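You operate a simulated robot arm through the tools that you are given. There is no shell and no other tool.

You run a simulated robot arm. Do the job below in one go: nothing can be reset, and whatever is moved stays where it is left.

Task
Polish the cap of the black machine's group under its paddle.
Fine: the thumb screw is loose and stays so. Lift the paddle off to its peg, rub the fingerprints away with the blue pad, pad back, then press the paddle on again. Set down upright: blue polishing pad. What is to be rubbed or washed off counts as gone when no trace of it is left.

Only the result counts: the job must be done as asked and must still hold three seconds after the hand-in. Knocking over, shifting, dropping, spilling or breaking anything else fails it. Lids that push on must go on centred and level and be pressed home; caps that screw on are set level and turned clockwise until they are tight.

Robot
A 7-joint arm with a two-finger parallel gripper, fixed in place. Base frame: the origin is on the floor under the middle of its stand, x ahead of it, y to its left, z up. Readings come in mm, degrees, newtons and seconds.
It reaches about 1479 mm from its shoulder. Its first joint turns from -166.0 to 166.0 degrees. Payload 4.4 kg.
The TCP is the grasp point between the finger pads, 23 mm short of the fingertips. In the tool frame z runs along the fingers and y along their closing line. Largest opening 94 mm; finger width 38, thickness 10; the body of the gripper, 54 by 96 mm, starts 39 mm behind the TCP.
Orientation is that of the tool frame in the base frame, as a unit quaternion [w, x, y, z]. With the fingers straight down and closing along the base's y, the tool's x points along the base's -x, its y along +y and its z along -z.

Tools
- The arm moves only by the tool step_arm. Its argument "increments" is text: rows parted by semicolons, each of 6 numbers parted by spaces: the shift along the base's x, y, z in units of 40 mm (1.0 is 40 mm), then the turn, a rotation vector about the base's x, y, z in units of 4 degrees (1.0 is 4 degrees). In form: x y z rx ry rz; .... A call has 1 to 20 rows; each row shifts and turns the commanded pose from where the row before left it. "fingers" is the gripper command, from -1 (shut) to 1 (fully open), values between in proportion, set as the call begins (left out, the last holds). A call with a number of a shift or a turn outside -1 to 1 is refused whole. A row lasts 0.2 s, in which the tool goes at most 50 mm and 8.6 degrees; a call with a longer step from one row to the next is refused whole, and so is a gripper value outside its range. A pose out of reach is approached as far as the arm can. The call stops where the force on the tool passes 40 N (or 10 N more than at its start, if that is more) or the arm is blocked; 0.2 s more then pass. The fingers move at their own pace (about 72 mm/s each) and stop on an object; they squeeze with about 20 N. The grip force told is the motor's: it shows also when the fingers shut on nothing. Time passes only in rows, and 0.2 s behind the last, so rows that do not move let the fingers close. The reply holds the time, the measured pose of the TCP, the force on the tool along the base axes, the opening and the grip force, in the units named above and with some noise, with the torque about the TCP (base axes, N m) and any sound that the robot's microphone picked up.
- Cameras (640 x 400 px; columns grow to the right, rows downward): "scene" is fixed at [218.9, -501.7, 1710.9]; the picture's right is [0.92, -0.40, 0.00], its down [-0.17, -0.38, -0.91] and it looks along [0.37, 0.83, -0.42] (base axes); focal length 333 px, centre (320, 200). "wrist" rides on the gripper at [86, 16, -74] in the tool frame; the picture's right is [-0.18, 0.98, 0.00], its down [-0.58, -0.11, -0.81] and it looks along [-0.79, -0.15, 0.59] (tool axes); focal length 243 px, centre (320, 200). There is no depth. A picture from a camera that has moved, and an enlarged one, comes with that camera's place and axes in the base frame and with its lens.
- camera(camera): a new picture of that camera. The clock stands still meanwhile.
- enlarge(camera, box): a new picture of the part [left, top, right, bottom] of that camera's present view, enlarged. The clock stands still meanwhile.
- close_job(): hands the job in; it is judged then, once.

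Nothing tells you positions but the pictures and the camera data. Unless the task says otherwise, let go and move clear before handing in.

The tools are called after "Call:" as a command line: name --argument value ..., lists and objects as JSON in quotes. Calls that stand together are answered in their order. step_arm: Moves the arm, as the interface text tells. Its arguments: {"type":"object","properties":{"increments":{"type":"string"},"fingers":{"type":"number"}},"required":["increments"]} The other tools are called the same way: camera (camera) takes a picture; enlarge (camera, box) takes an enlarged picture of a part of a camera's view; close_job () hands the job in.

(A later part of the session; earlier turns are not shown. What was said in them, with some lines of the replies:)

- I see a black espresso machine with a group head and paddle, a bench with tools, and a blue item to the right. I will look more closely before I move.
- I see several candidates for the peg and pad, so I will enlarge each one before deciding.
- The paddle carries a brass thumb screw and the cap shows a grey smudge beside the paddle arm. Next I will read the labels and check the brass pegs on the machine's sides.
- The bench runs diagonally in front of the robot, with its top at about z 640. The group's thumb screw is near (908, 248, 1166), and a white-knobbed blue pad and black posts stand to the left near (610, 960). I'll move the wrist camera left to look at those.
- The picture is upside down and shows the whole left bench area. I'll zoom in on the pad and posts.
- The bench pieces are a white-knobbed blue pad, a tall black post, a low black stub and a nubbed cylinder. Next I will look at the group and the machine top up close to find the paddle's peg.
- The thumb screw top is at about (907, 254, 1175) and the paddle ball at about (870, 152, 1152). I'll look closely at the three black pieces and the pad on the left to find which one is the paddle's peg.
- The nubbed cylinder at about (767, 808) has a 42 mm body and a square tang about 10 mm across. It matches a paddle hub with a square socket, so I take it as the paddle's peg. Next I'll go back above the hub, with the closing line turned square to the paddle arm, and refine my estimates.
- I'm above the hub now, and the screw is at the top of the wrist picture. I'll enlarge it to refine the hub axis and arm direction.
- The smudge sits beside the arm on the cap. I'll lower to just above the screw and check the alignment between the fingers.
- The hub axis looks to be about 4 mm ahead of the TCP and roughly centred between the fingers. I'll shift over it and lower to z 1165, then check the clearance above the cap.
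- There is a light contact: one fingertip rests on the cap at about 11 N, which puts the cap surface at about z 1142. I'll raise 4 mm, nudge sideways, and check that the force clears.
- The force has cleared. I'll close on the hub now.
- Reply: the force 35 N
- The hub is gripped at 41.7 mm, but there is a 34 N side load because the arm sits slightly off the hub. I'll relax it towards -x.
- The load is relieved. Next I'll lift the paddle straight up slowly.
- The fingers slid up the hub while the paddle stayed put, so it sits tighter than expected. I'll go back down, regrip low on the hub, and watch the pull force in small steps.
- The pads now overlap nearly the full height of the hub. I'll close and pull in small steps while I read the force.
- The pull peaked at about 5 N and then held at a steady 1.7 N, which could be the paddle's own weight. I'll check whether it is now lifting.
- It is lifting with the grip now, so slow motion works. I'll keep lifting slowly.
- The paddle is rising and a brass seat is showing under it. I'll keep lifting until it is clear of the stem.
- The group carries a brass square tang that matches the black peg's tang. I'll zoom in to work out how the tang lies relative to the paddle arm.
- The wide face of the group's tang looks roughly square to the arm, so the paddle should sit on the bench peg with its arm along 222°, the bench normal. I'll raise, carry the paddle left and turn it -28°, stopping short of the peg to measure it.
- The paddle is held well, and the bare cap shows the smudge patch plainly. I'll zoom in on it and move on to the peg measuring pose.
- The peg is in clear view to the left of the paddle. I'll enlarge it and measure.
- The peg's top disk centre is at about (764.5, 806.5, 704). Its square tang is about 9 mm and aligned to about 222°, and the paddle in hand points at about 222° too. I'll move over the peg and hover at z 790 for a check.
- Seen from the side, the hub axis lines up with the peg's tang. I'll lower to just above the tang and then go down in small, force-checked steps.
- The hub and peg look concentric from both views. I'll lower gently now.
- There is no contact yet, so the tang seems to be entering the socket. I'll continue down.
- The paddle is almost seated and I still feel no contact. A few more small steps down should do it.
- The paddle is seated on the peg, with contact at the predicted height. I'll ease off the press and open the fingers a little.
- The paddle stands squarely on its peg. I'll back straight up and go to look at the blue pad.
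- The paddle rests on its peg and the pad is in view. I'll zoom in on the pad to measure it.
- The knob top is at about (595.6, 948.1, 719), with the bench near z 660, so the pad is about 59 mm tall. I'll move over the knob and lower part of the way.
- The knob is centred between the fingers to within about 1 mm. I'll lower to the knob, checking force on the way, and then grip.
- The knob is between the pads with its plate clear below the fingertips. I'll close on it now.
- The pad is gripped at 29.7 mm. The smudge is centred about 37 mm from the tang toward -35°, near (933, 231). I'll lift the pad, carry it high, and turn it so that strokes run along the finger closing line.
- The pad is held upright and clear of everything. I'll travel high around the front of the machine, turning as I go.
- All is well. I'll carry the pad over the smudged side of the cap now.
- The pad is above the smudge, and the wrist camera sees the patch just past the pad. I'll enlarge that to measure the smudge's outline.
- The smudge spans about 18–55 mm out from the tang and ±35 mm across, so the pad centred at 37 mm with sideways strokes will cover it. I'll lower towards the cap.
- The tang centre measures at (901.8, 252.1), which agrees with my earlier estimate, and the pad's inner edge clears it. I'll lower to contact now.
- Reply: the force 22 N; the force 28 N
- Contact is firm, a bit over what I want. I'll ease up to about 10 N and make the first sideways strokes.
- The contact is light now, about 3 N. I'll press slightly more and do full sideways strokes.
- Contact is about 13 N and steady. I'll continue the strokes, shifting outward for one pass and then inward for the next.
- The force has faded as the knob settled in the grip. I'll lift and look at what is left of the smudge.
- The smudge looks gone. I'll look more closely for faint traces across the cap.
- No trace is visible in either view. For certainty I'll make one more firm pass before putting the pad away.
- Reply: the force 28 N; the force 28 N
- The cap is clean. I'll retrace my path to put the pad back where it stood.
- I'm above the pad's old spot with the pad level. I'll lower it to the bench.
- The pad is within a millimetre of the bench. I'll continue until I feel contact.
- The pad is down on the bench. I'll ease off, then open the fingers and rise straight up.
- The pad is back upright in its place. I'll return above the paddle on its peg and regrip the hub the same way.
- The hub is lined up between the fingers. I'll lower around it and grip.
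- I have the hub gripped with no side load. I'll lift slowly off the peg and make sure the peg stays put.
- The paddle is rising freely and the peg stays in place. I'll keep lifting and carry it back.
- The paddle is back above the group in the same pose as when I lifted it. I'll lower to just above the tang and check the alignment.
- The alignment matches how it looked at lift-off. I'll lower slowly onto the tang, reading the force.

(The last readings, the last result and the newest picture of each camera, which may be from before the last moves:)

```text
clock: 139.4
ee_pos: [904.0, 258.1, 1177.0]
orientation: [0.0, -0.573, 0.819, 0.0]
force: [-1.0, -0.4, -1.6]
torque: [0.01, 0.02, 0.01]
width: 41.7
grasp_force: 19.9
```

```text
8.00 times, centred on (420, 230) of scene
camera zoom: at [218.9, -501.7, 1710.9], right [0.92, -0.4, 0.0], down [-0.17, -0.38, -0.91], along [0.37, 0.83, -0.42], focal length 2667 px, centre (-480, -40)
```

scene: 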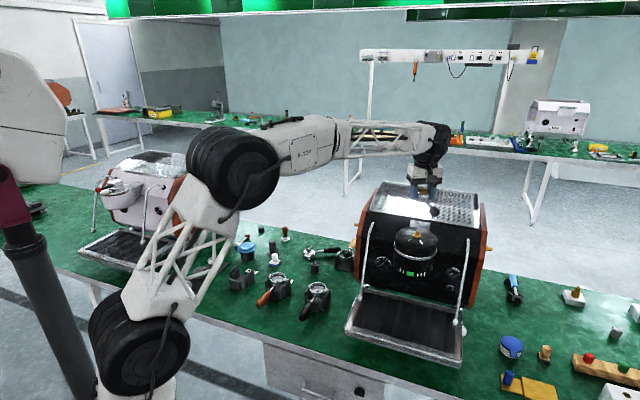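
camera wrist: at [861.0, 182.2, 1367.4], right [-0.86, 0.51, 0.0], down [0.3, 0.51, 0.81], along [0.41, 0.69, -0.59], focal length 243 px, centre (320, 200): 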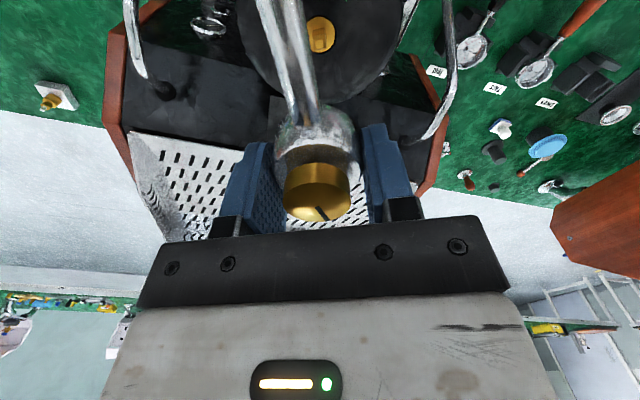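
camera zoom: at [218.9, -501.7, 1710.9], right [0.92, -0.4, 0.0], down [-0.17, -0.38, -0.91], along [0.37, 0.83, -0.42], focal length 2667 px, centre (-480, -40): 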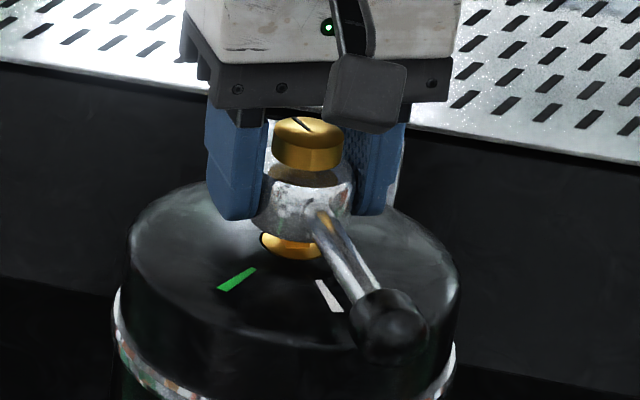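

The tang is well inside the socket with no side force. I'll continue down to the seat.

Call:
step_arm --increments "0 0 -0.03 0 0 0;0 0 -0.03 0 0 0;0 0 -0.03 0 0 0;0 0 0 0 0 0"

Call:
step_arm --increments "0 0 -0.03 0 0 0;0 0 -0.03 0 0 0;0 0 0 0 0 0"

Call:
step_arm --increments "0 0 -0.02 0 0 0;0 0 -0.02 0 0 0;0 0 0 0 0 0"

Call:
step_arm --increments "0 0 -0.02 0 0 0;0 0 0 0 0 0"

```text
clock: 140.4
ee_pos: [904.0, 257.8, 1173.1]
orientation: [0.0, -0.573, 0.82, 0.0]
force: [0.2, -1.4, -1.9]
torque: [0.04, -0.03, 0.04]
width: 41.7
grasp_force: 20.5
```

```text
clock: 141.2
ee_pos: [905.2, 258.9, 1170.6]
orientation: [0.001, -0.574, 0.819, -0.001]
force: [-2.0, -4.0, -0.3]
torque: [-0.04, 0.03, -0.06]
width: 41.6
grasp_force: 20.1
```

```text
clock: 142.0
ee_pos: [905.1, 257.9, 1168.3]
orientation: [0.0, -0.574, 0.819, 0.001]
force: [-0.1, -1.3, -2.0]
torque: [-0.02, -0.02, 0.04]
width: 41.8
grasp_force: 20.2
```

```text
clock: 142.6
ee_pos: [905.3, 259.1, 1167.9]
orientation: [0.0, -0.574, 0.819, -0.001]
force: [0.0, -0.6, -2.5]
torque: [-0.01, -0.01, 0.0]
width: 41.5
grasp_force: 20.1
```

Call:
step_arm --increments "0 0 -0.02 0 0 0;0 0 0 0 0 0"

Call:
step_arm --increments "0 0 -0.02 0 0 0;0 0 0 0 0 0"

Call:
step_arm --increments "0 0 -0.02 0 0 0;0 0 0 0 0 0"

Call:
enlarge --camera "scene" --box '[395, 205, 445, 255]'

```text
clock: 143.2
ee_pos: [904.6, 258.7, 1167.6]
orientation: [0.0, -0.574, 0.819, 0.0]
force: [0.1, 0.0, -3.1]
torque: [0.03, -0.01, 0.0]
width: 41.6
grasp_force: 20.3
```

```text
clock: 143.8
ee_pos: [904.4, 259.2, 1167.3]
orientation: [0.0, -0.574, 0.819, 0.001]
force: [0.0, 0.0, -2.2]
torque: [0.04, -0.02, 0.02]
width: 41.8
grasp_force: 20.2
```

```text
clock: 144.4
ee_pos: [904.3, 258.7, 1165.6]
orientation: [0.0, -0.573, 0.82, 0.0]
force: [0.2, 0.3, -2.7]
torque: [0.01, -0.03, -0.02]
width: 41.6
grasp_force: 19.9
```

```text
8.00 times, centred on (420, 230) of scene
camera zoom: at [218.9, -501.7, 1710.9], right [0.92, -0.4, 0.0], down [-0.17, -0.38, -0.91], along [0.37, 0.83, -0.42], focal length 2667 px, centre (-480, -40)
```

zoom: 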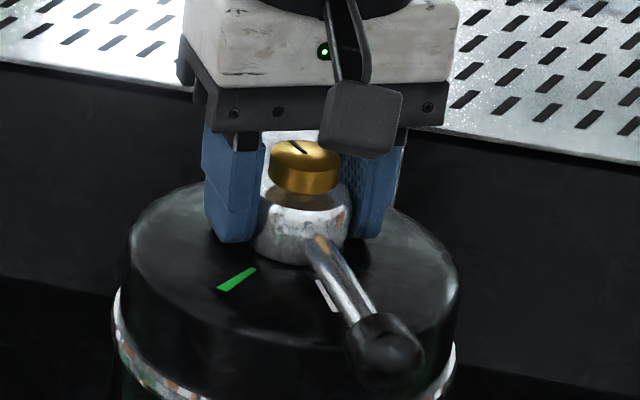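

The paddle is almost home. I'll make small final steps and watch for the seat or fingertip contact.

Call:
step_arm --increments "0 0 -0.02 0 0 0;0 0 0 0 0 0"

Call:
step_arm --increments "0 0 -0.02 0 0 0;0 0 0 0 0 0"

Call:
enlarge --camera "scene" --box '[395, 205, 445, 255]'

```text
clock: 145.0
ee_pos: [904.3, 257.4, 1166.1]
orientation: [0.0, -0.573, 0.82, 0.0]
force: [-12.8, -6.8, 5.4]
torque: [-0.19, 0.32, -0.12]
width: 41.9
grasp_force: 19.8
```

```text
clock: 145.6
ee_pos: [904.5, 259.7, 1165.6]
orientation: [0.0, -0.574, 0.819, 0.0]
force: [-16.0, -6.7, 13.3]
torque: [-0.08, 0.43, -0.09]
width: 41.8
grasp_force: 19.7
```

```text
8.00 times, centred on (420, 230) of scene
camera zoom: at [218.9, -501.7, 1710.9], right [0.92, -0.4, 0.0], down [-0.17, -0.38, -0.91], along [0.37, 0.83, -0.42], focal length 2667 px, centre (-480, -40)
```

zoom: 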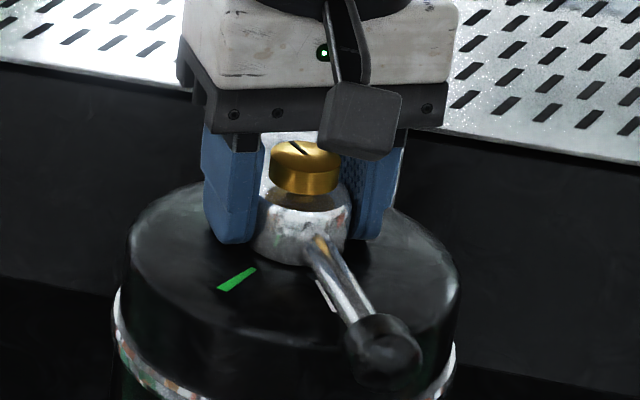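

I feel contact at the seat with some side load. I'll relax the side load, then open the fingers and see how the paddle rests.

Call:
step_arm --increments "-0.02 -0.008 0.01 0 0 0;0 0 0 0 0 0"

Call:
step_arm --increments "-0.01 -0.005 0 0 0 0;0 0 0 0 0 0"

```text
clock: 146.2
ee_pos: [904.4, 259.7, 1164.6]
orientation: [0.0, -0.574, 0.819, 0.0]
force: [9.9, 0.3, 13.3]
torque: [0.03, 0.11, 0.13]
width: 41.7
grasp_force: 20.4
```

```text
clock: 146.9
ee_pos: [904.0, 259.3, 1164.4]
orientation: [0.001, -0.573, 0.819, 0.0]
force: [10.9, 4.7, 0.9]
torque: [0.19, 0.28, -0.03]
width: 41.7
grasp_force: 20.0
stopped in row 2: the force on the tool passed its limit at 41 N (the readings are from after the stop); the commanded pose is now the measured one
```

A brief force spike was followed by the vertical load dropping to about 1 N, which may be the paddle seating. I'll look closely.

Call:
enlarge --camera "scene" --box '[395, 205, 445, 255]'

Call:
enlarge --camera "wrist" --box '[200, 60, 440, 220]'

```text
8.00 times, centred on (420, 230) of scene
camera zoom: at [218.9, -501.7, 1710.9], right [0.92, -0.4, 0.0], down [-0.17, -0.38, -0.91], along [0.37, 0.83, -0.42], focal length 2667 px, centre (-480, -40)
```

zoom: 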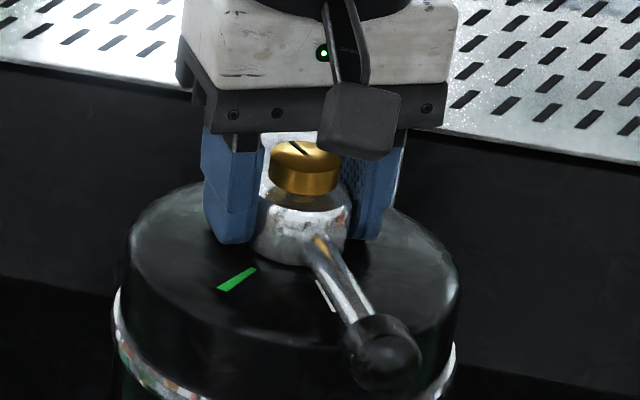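

```text
2.50 times, centred on (320, 140) of wrist
camera zoom: at [860.0, 182.7, 1239.6], right [-0.86, 0.51, 0.0], down [0.3, 0.51, 0.81], along [0.41, 0.69, -0.59], focal length 606 px, centre (320, 350)
```

zoom: 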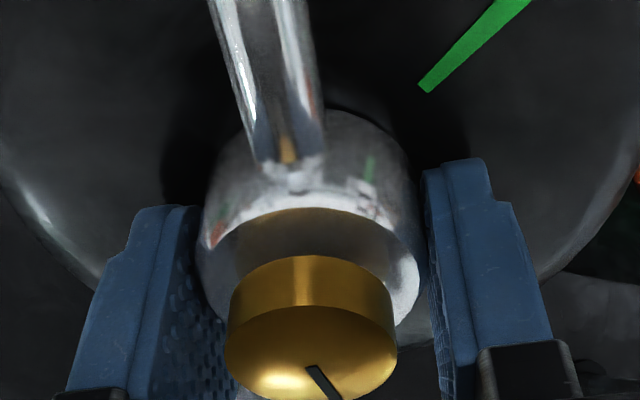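

The hub looks seated at its original height. I'll open the fingers to let it settle and inspect.

Call:
step_arm --increments "0 0 0.02 0 0 0;0 0 0 0 0 0;0 0 0 0 0 0;0 0 0 0 0 0" --fingers 0.2

Call:
step_arm --increments "0 0 0.1 0 0 0;0 0 0.3 0 0 0;0 0 0.5 0 0 0;0 0 0.6 0 0 0;0 0 0 0 0 0"

Call:
enlarge --camera "scene" --box '[395, 205, 445, 255]'

Call:
camera --camera "wrist"

```text
clock: 147.9
ee_pos: [904.1, 258.4, 1166.2]
orientation: [0.0, -0.573, 0.819, 0.0]
force: [0.5, -0.7, 0.6]
torque: [0.0, 0.01, -0.01]
width: 56.3
grasp_force: 0.1
```

```text
clock: 149.1
ee_pos: [903.7, 258.9, 1227.5]
orientation: [0.001, -0.574, 0.819, 0.0]
force: [0.1, 0.3, 0.8]
torque: [0.02, -0.01, 0.03]
width: 56.4
grasp_force: 0.0
```

```text
8.00 times, centred on (420, 230) of scene
camera zoom: at [218.9, -501.7, 1710.9], right [0.92, -0.4, 0.0], down [-0.17, -0.38, -0.91], along [0.37, 0.83, -0.42], focal length 2667 px, centre (-480, -40)
```

zoom: 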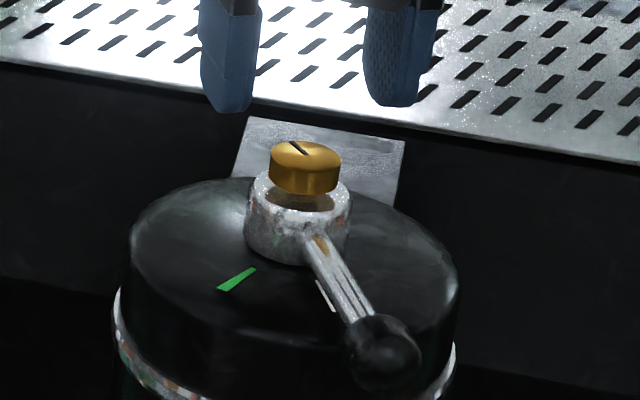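

```text
taken
camera wrist: at [859.4, 183.0, 1301.1], right [-0.86, 0.51, 0.0], down [0.3, 0.51, 0.81], along [0.41, 0.69, -0.59], focal length 243 px, centre (320, 200)
```

wrist: 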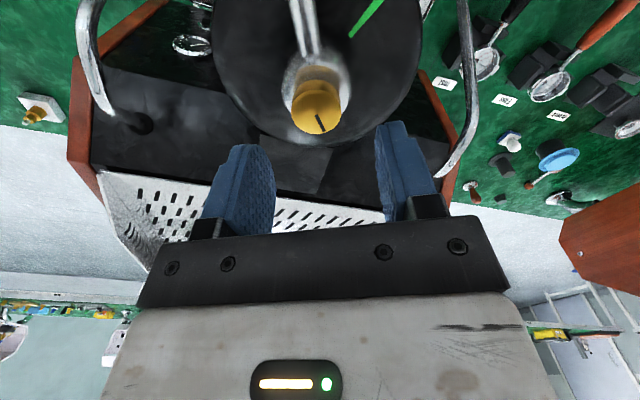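

The paddle sits at the same height as at the start. To be sure it is home, I'll press squarely on the hub rim with both fingertips, straddling the screw.

Call:
step_arm --increments "-0.0475 -0.16 0 0 0 0;0 0 -0.2 0 0 0;0 0 0 0 0 0;0 0 0 0 0 0" --fingers -0.26

Call:
enlarge --camera "wrist" --box '[220, 60, 420, 220]'

Call:
enlarge --camera "scene" --box '[395, 195, 445, 245]'

```text
clock: 150.1
ee_pos: [902.5, 251.2, 1218.0]
orientation: [0.001, -0.574, 0.819, 0.0]
force: [-0.2, 0.4, 1.4]
torque: [0.01, 0.03, 0.02]
width: 34.6
grasp_force: 0.1
```

```text
2.50 times, centred on (320, 140) of wrist
camera zoom: at [857.6, 176.6, 1292.9], right [-0.86, 0.51, 0.0], down [0.3, 0.51, 0.81], along [0.41, 0.69, -0.59], focal length 606 px, centre (320, 350)
```

zoom: 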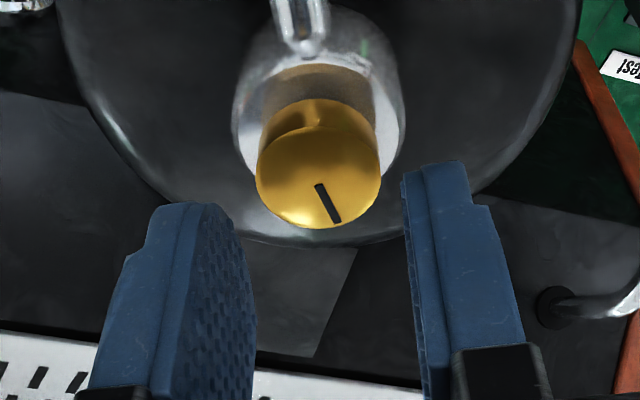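

```text
8.00 times, centred on (420, 220) of scene
camera zoom: at [218.9, -501.7, 1710.9], right [0.92, -0.4, 0.0], down [-0.17, -0.38, -0.91], along [0.37, 0.83, -0.42], focal length 2667 px, centre (-480, 40)
```

zoom: 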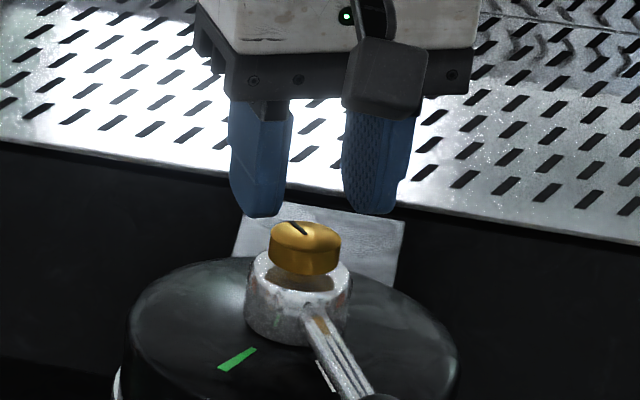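

The fingertips straddle the screw with about 3 mm on each side. I'll lower them onto the rim.

Call:
step_arm --increments "0 0 -0.2 0 0 0;0 0 -0.1 0 0 0;0 0 -0.1 0 0 0;0 0 0 0 0 0"

Call:
enlarge --camera "scene" --box '[395, 205, 445, 255]'

Call:
step_arm --increments "0 0 -0.1 0 0 0;0 0 -0.1 0 0 0;0 0 0 0 0 0"

Call:
enlarge --camera "scene" --box '[395, 205, 445, 255]'

```text
clock: 151.1
ee_pos: [902.0, 252.7, 1201.9]
orientation: [0.001, -0.574, 0.819, -0.001]
force: [-0.2, 0.3, -0.5]
torque: [-0.02, -0.02, -0.01]
width: 34.6
grasp_force: 0.1
```

```text
8.00 times, centred on (420, 230) of scene
camera zoom: at [218.9, -501.7, 1710.9], right [0.92, -0.4, 0.0], down [-0.17, -0.38, -0.91], along [0.37, 0.83, -0.42], focal length 2667 px, centre (-480, -40)
```

zoom: 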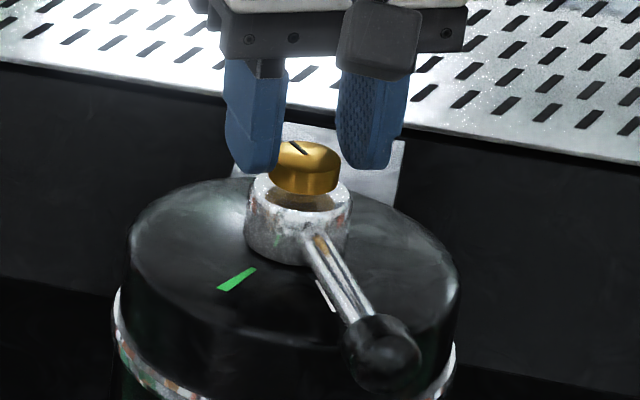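

```text
clock: 151.9
ee_pos: [902.8, 251.6, 1195.0]
orientation: [0.001, -0.573, 0.819, 0.0]
force: [0.4, 0.3, 0.0]
torque: [-0.01, -0.01, 0.03]
width: 34.6
grasp_force: 0.1
```

```text
8.00 times, centred on (420, 230) of scene
camera zoom: at [218.9, -501.7, 1710.9], right [0.92, -0.4, 0.0], down [-0.17, -0.38, -0.91], along [0.37, 0.83, -0.42], focal length 2667 px, centre (-480, -40)
```

zoom: 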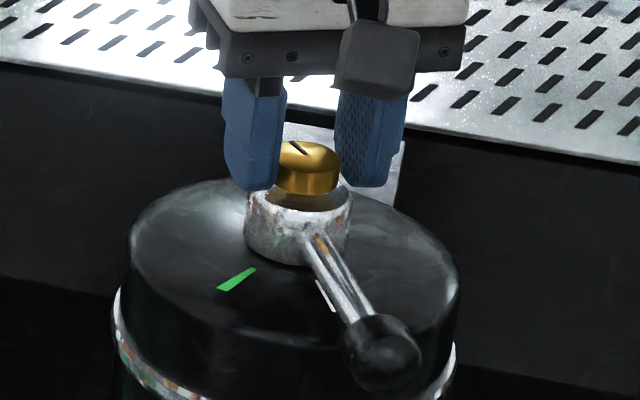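

Call:
step_arm --increments "0 0 -0.04 0 0 0;0 0 -0.04 0 0 0;0 0 0 0 0 0"

Call:
step_arm --increments "0 0 -0.03 0 0 0;0 0 -0.03 0 0 0;0 0 0 0 0 0"

Call:
step_arm --increments "0 0 -0.03 0 0 0;0 0 0 0 0 0"

Call:
enlarge --camera "scene" --box '[395, 205, 445, 255]'

```text
clock: 152.7
ee_pos: [901.4, 251.3, 1190.0]
orientation: [0.001, -0.575, 0.818, -0.001]
force: [0.2, -0.4, 0.2]
torque: [-0.01, -0.05, 0.01]
width: 35.1
grasp_force: 0.1
```

```text
clock: 153.5
ee_pos: [903.3, 251.6, 1190.4]
orientation: [0.004, -0.573, 0.82, 0.0]
force: [0.6, -3.7, 20.7]
torque: [-0.1, 0.25, -0.02]
width: 35.0
grasp_force: 0.0
```

```text
clock: 154.1
ee_pos: [901.7, 252.0, 1190.6]
orientation: [0.003, -0.574, 0.819, -0.001]
force: [-0.5, 0.3, 2.1]
torque: [-0.01, 0.1, 0.01]
width: 35.2
grasp_force: 0.1
stopped in row 2: the force on the tool passed its limit at 41 N (the readings are from after the stop); the commanded pose is now the measured one
```

```text
8.00 times, centred on (420, 230) of scene
camera zoom: at [218.9, -501.7, 1710.9], right [0.92, -0.4, 0.0], down [-0.17, -0.38, -0.91], along [0.37, 0.83, -0.42], focal length 2667 px, centre (-480, -40)
```

zoom: 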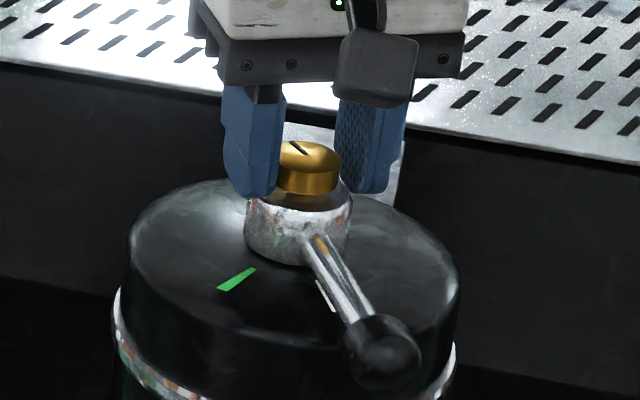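

I pressed the rim to 41 N and the hub didn't move, so the paddle is home. I'll rise clear and inspect everything.

Call:
step_arm --increments "0 0 0.1 0 0 0;0 0 0.3 0 0 0;0 0 0.6 0 0 0;0 0 0.8 0 0 0;0 0 0.8 0 0 0;-0.6 -0.2 0.4 0 0 0;-0.6 -0.2 0.4 0 0 0;-0.6 -0.2 0.4 0 0 0;-0.6 -0.2 0.4 0 0 0;-0.6 -0.2 0.2 0 0 0;-0.6 -0.2 0 0 0 0;0 0 0 0 0 0"

Call:
camera --camera "scene"

Call:
enlarge --camera "scene" --box '[385, 215, 449, 265]'

Call:
camera --camera "wrist"

Call:
enlarge --camera "scene" --box '[160, 220, 360, 330]'

```text
clock: 156.7
ee_pos: [757.7, 204.8, 1366.4]
orientation: [0.003, -0.573, 0.819, -0.001]
force: [0.3, -0.7, 1.0]
torque: [0.03, 0.02, 0.02]
width: 34.7
grasp_force: 0.0
```

```text
taken
```

scene: 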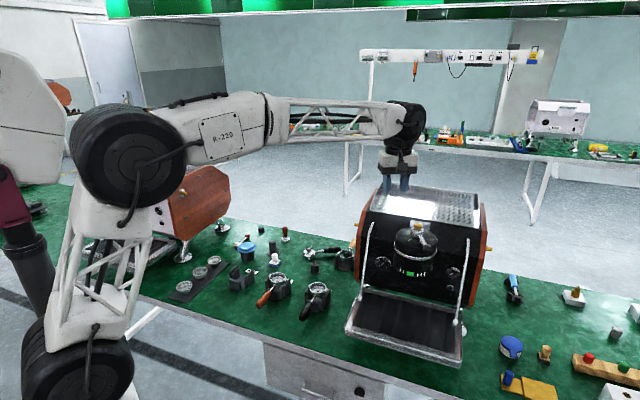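

```text
8.00 times, centred on (417, 240) of scene
camera zoom: at [218.9, -501.7, 1710.9], right [0.92, -0.4, 0.0], down [-0.17, -0.38, -0.91], along [0.37, 0.83, -0.42], focal length 2667 px, centre (-456, -120)
```

zoom: 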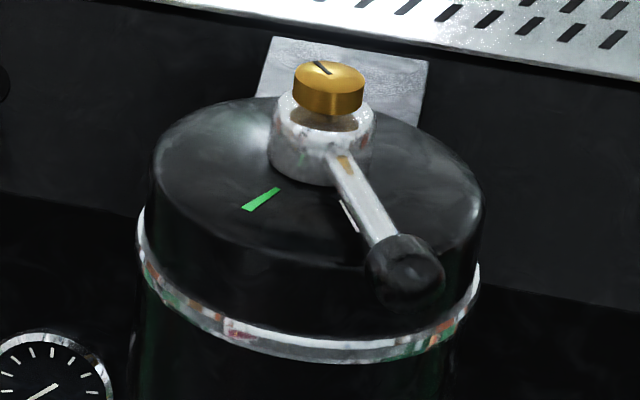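

```text
taken
camera wrist: at [713.2, 128.6, 1440.0], right [-0.86, 0.51, 0.0], down [0.3, 0.51, 0.81], along [0.41, 0.69, -0.59], focal length 243 px, centre (320, 200)
```

wrist: 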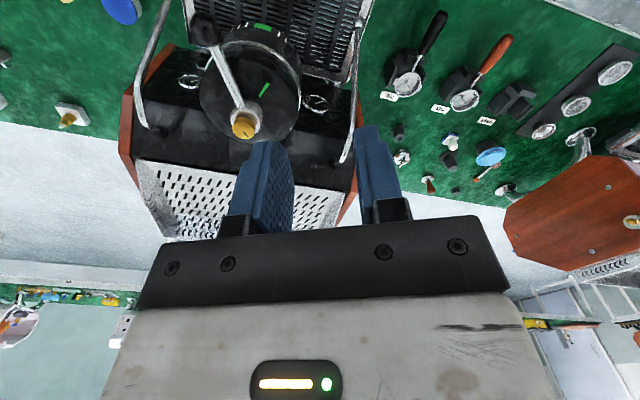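

```text
3.20 times, centred on (260, 275) of scene
camera zoom: at [218.9, -501.7, 1710.9], right [0.92, -0.4, 0.0], down [-0.17, -0.38, -0.91], along [0.37, 0.83, -0.42], focal length 1067 px, centre (512, -40)
```

zoom: 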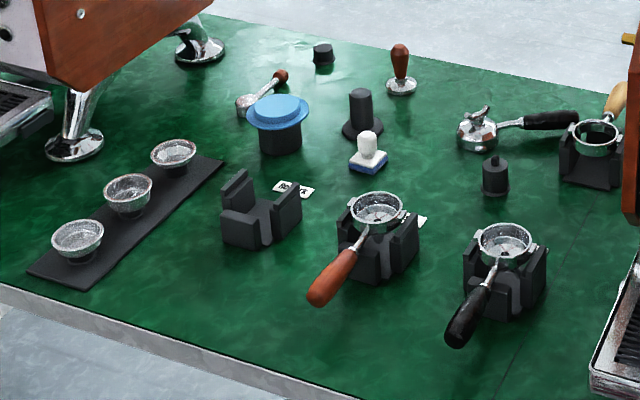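

Everything stands where it was, the pad and peg are unchanged, and the paddle sits at its original height by the white mark. One last close look at the cap and paddle.

Call:
enlarge --camera "wrist" --box '[180, 10, 320, 150]'

Call:
enlarge --camera "scene" --box '[410, 222, 444, 250]'

Call:
enlarge --camera "scene" --box '[255, 235, 335, 285]'

```text
2.86 times, centred on (250, 80) of wrist
camera zoom: at [713.2, 128.6, 1440.0], right [-0.86, 0.51, 0.0], down [0.3, 0.51, 0.81], along [0.41, 0.69, -0.59], focal length 693 px, centre (520, 543)
```

zoom: 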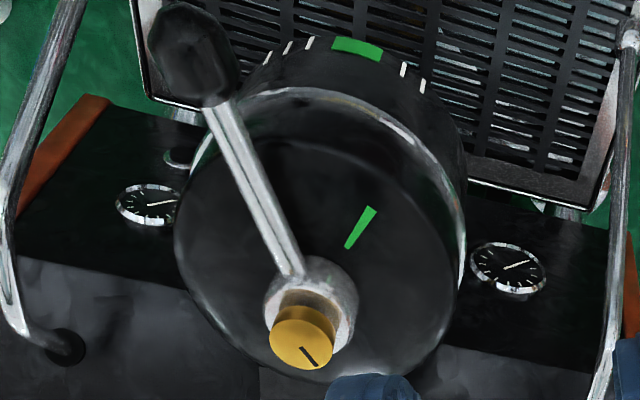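

```text
14.29 times, centred on (427, 236) of scene
camera zoom: at [218.9, -501.7, 1710.9], right [0.92, -0.4, 0.0], down [-0.17, -0.38, -0.91], along [0.37, 0.83, -0.42], focal length 4763 px, centre (-1209, -314)
```

zoom: 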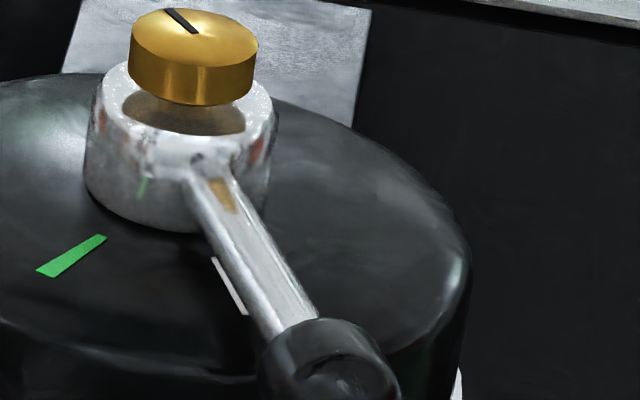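

```text
8.00 times, centred on (295, 260) of scene
camera zoom: at [218.9, -501.7, 1710.9], right [0.92, -0.4, 0.0], down [-0.17, -0.38, -0.91], along [0.37, 0.83, -0.42], focal length 2667 px, centre (520, -280)
```

zoom: 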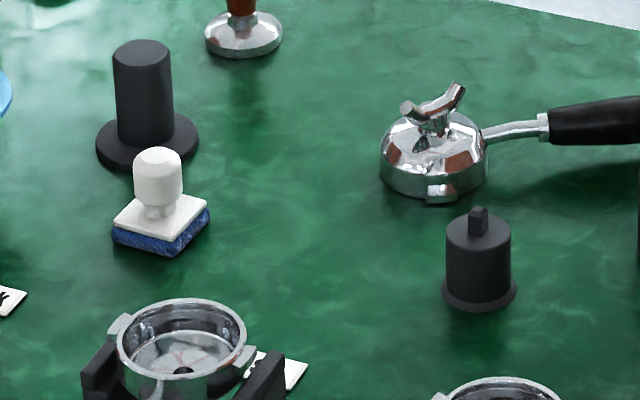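

The cap shows no trace of the fingerprints. The paddle is pressed home and level on its tang, the blue pad is upright in its old spot, and the arm is clear, so I'm handing in.

Call:
close_job

```text
The job is handed in.
```

The job is handed in: the cap is polished and the paddle is back on the group. I haven't had a verdict, only the tool's note that it was handed in.

- **Cap:** the fingerprint patch was beside the paddle arm. I rubbed it off with the blue pad and made one extra pass. I saw no trace of it in close-ups from either camera.
- **Paddle:** I parked it on the black peg with the square tang. Then I set it back on the brass tang and pressed the hub rim down to about 41 N, where it stopped moving. It sits at its original height and looks level. The arm points about 2° off where it started, which I took to be play in the fit and left.
- **Thumb screw:** I didn't touch or turn it, so it is still loose.
- **Blue pad:** it is upright in the spot I took it from.
- **Surroundings:** nothing else on the bench looks moved or knocked over, and the arm is clear.

Two small events along the way: the fingers slid up the hub on the first lift, so I regripped. One fingertip also rested lightly on the cap before I raised it, and I saw no mark from it.
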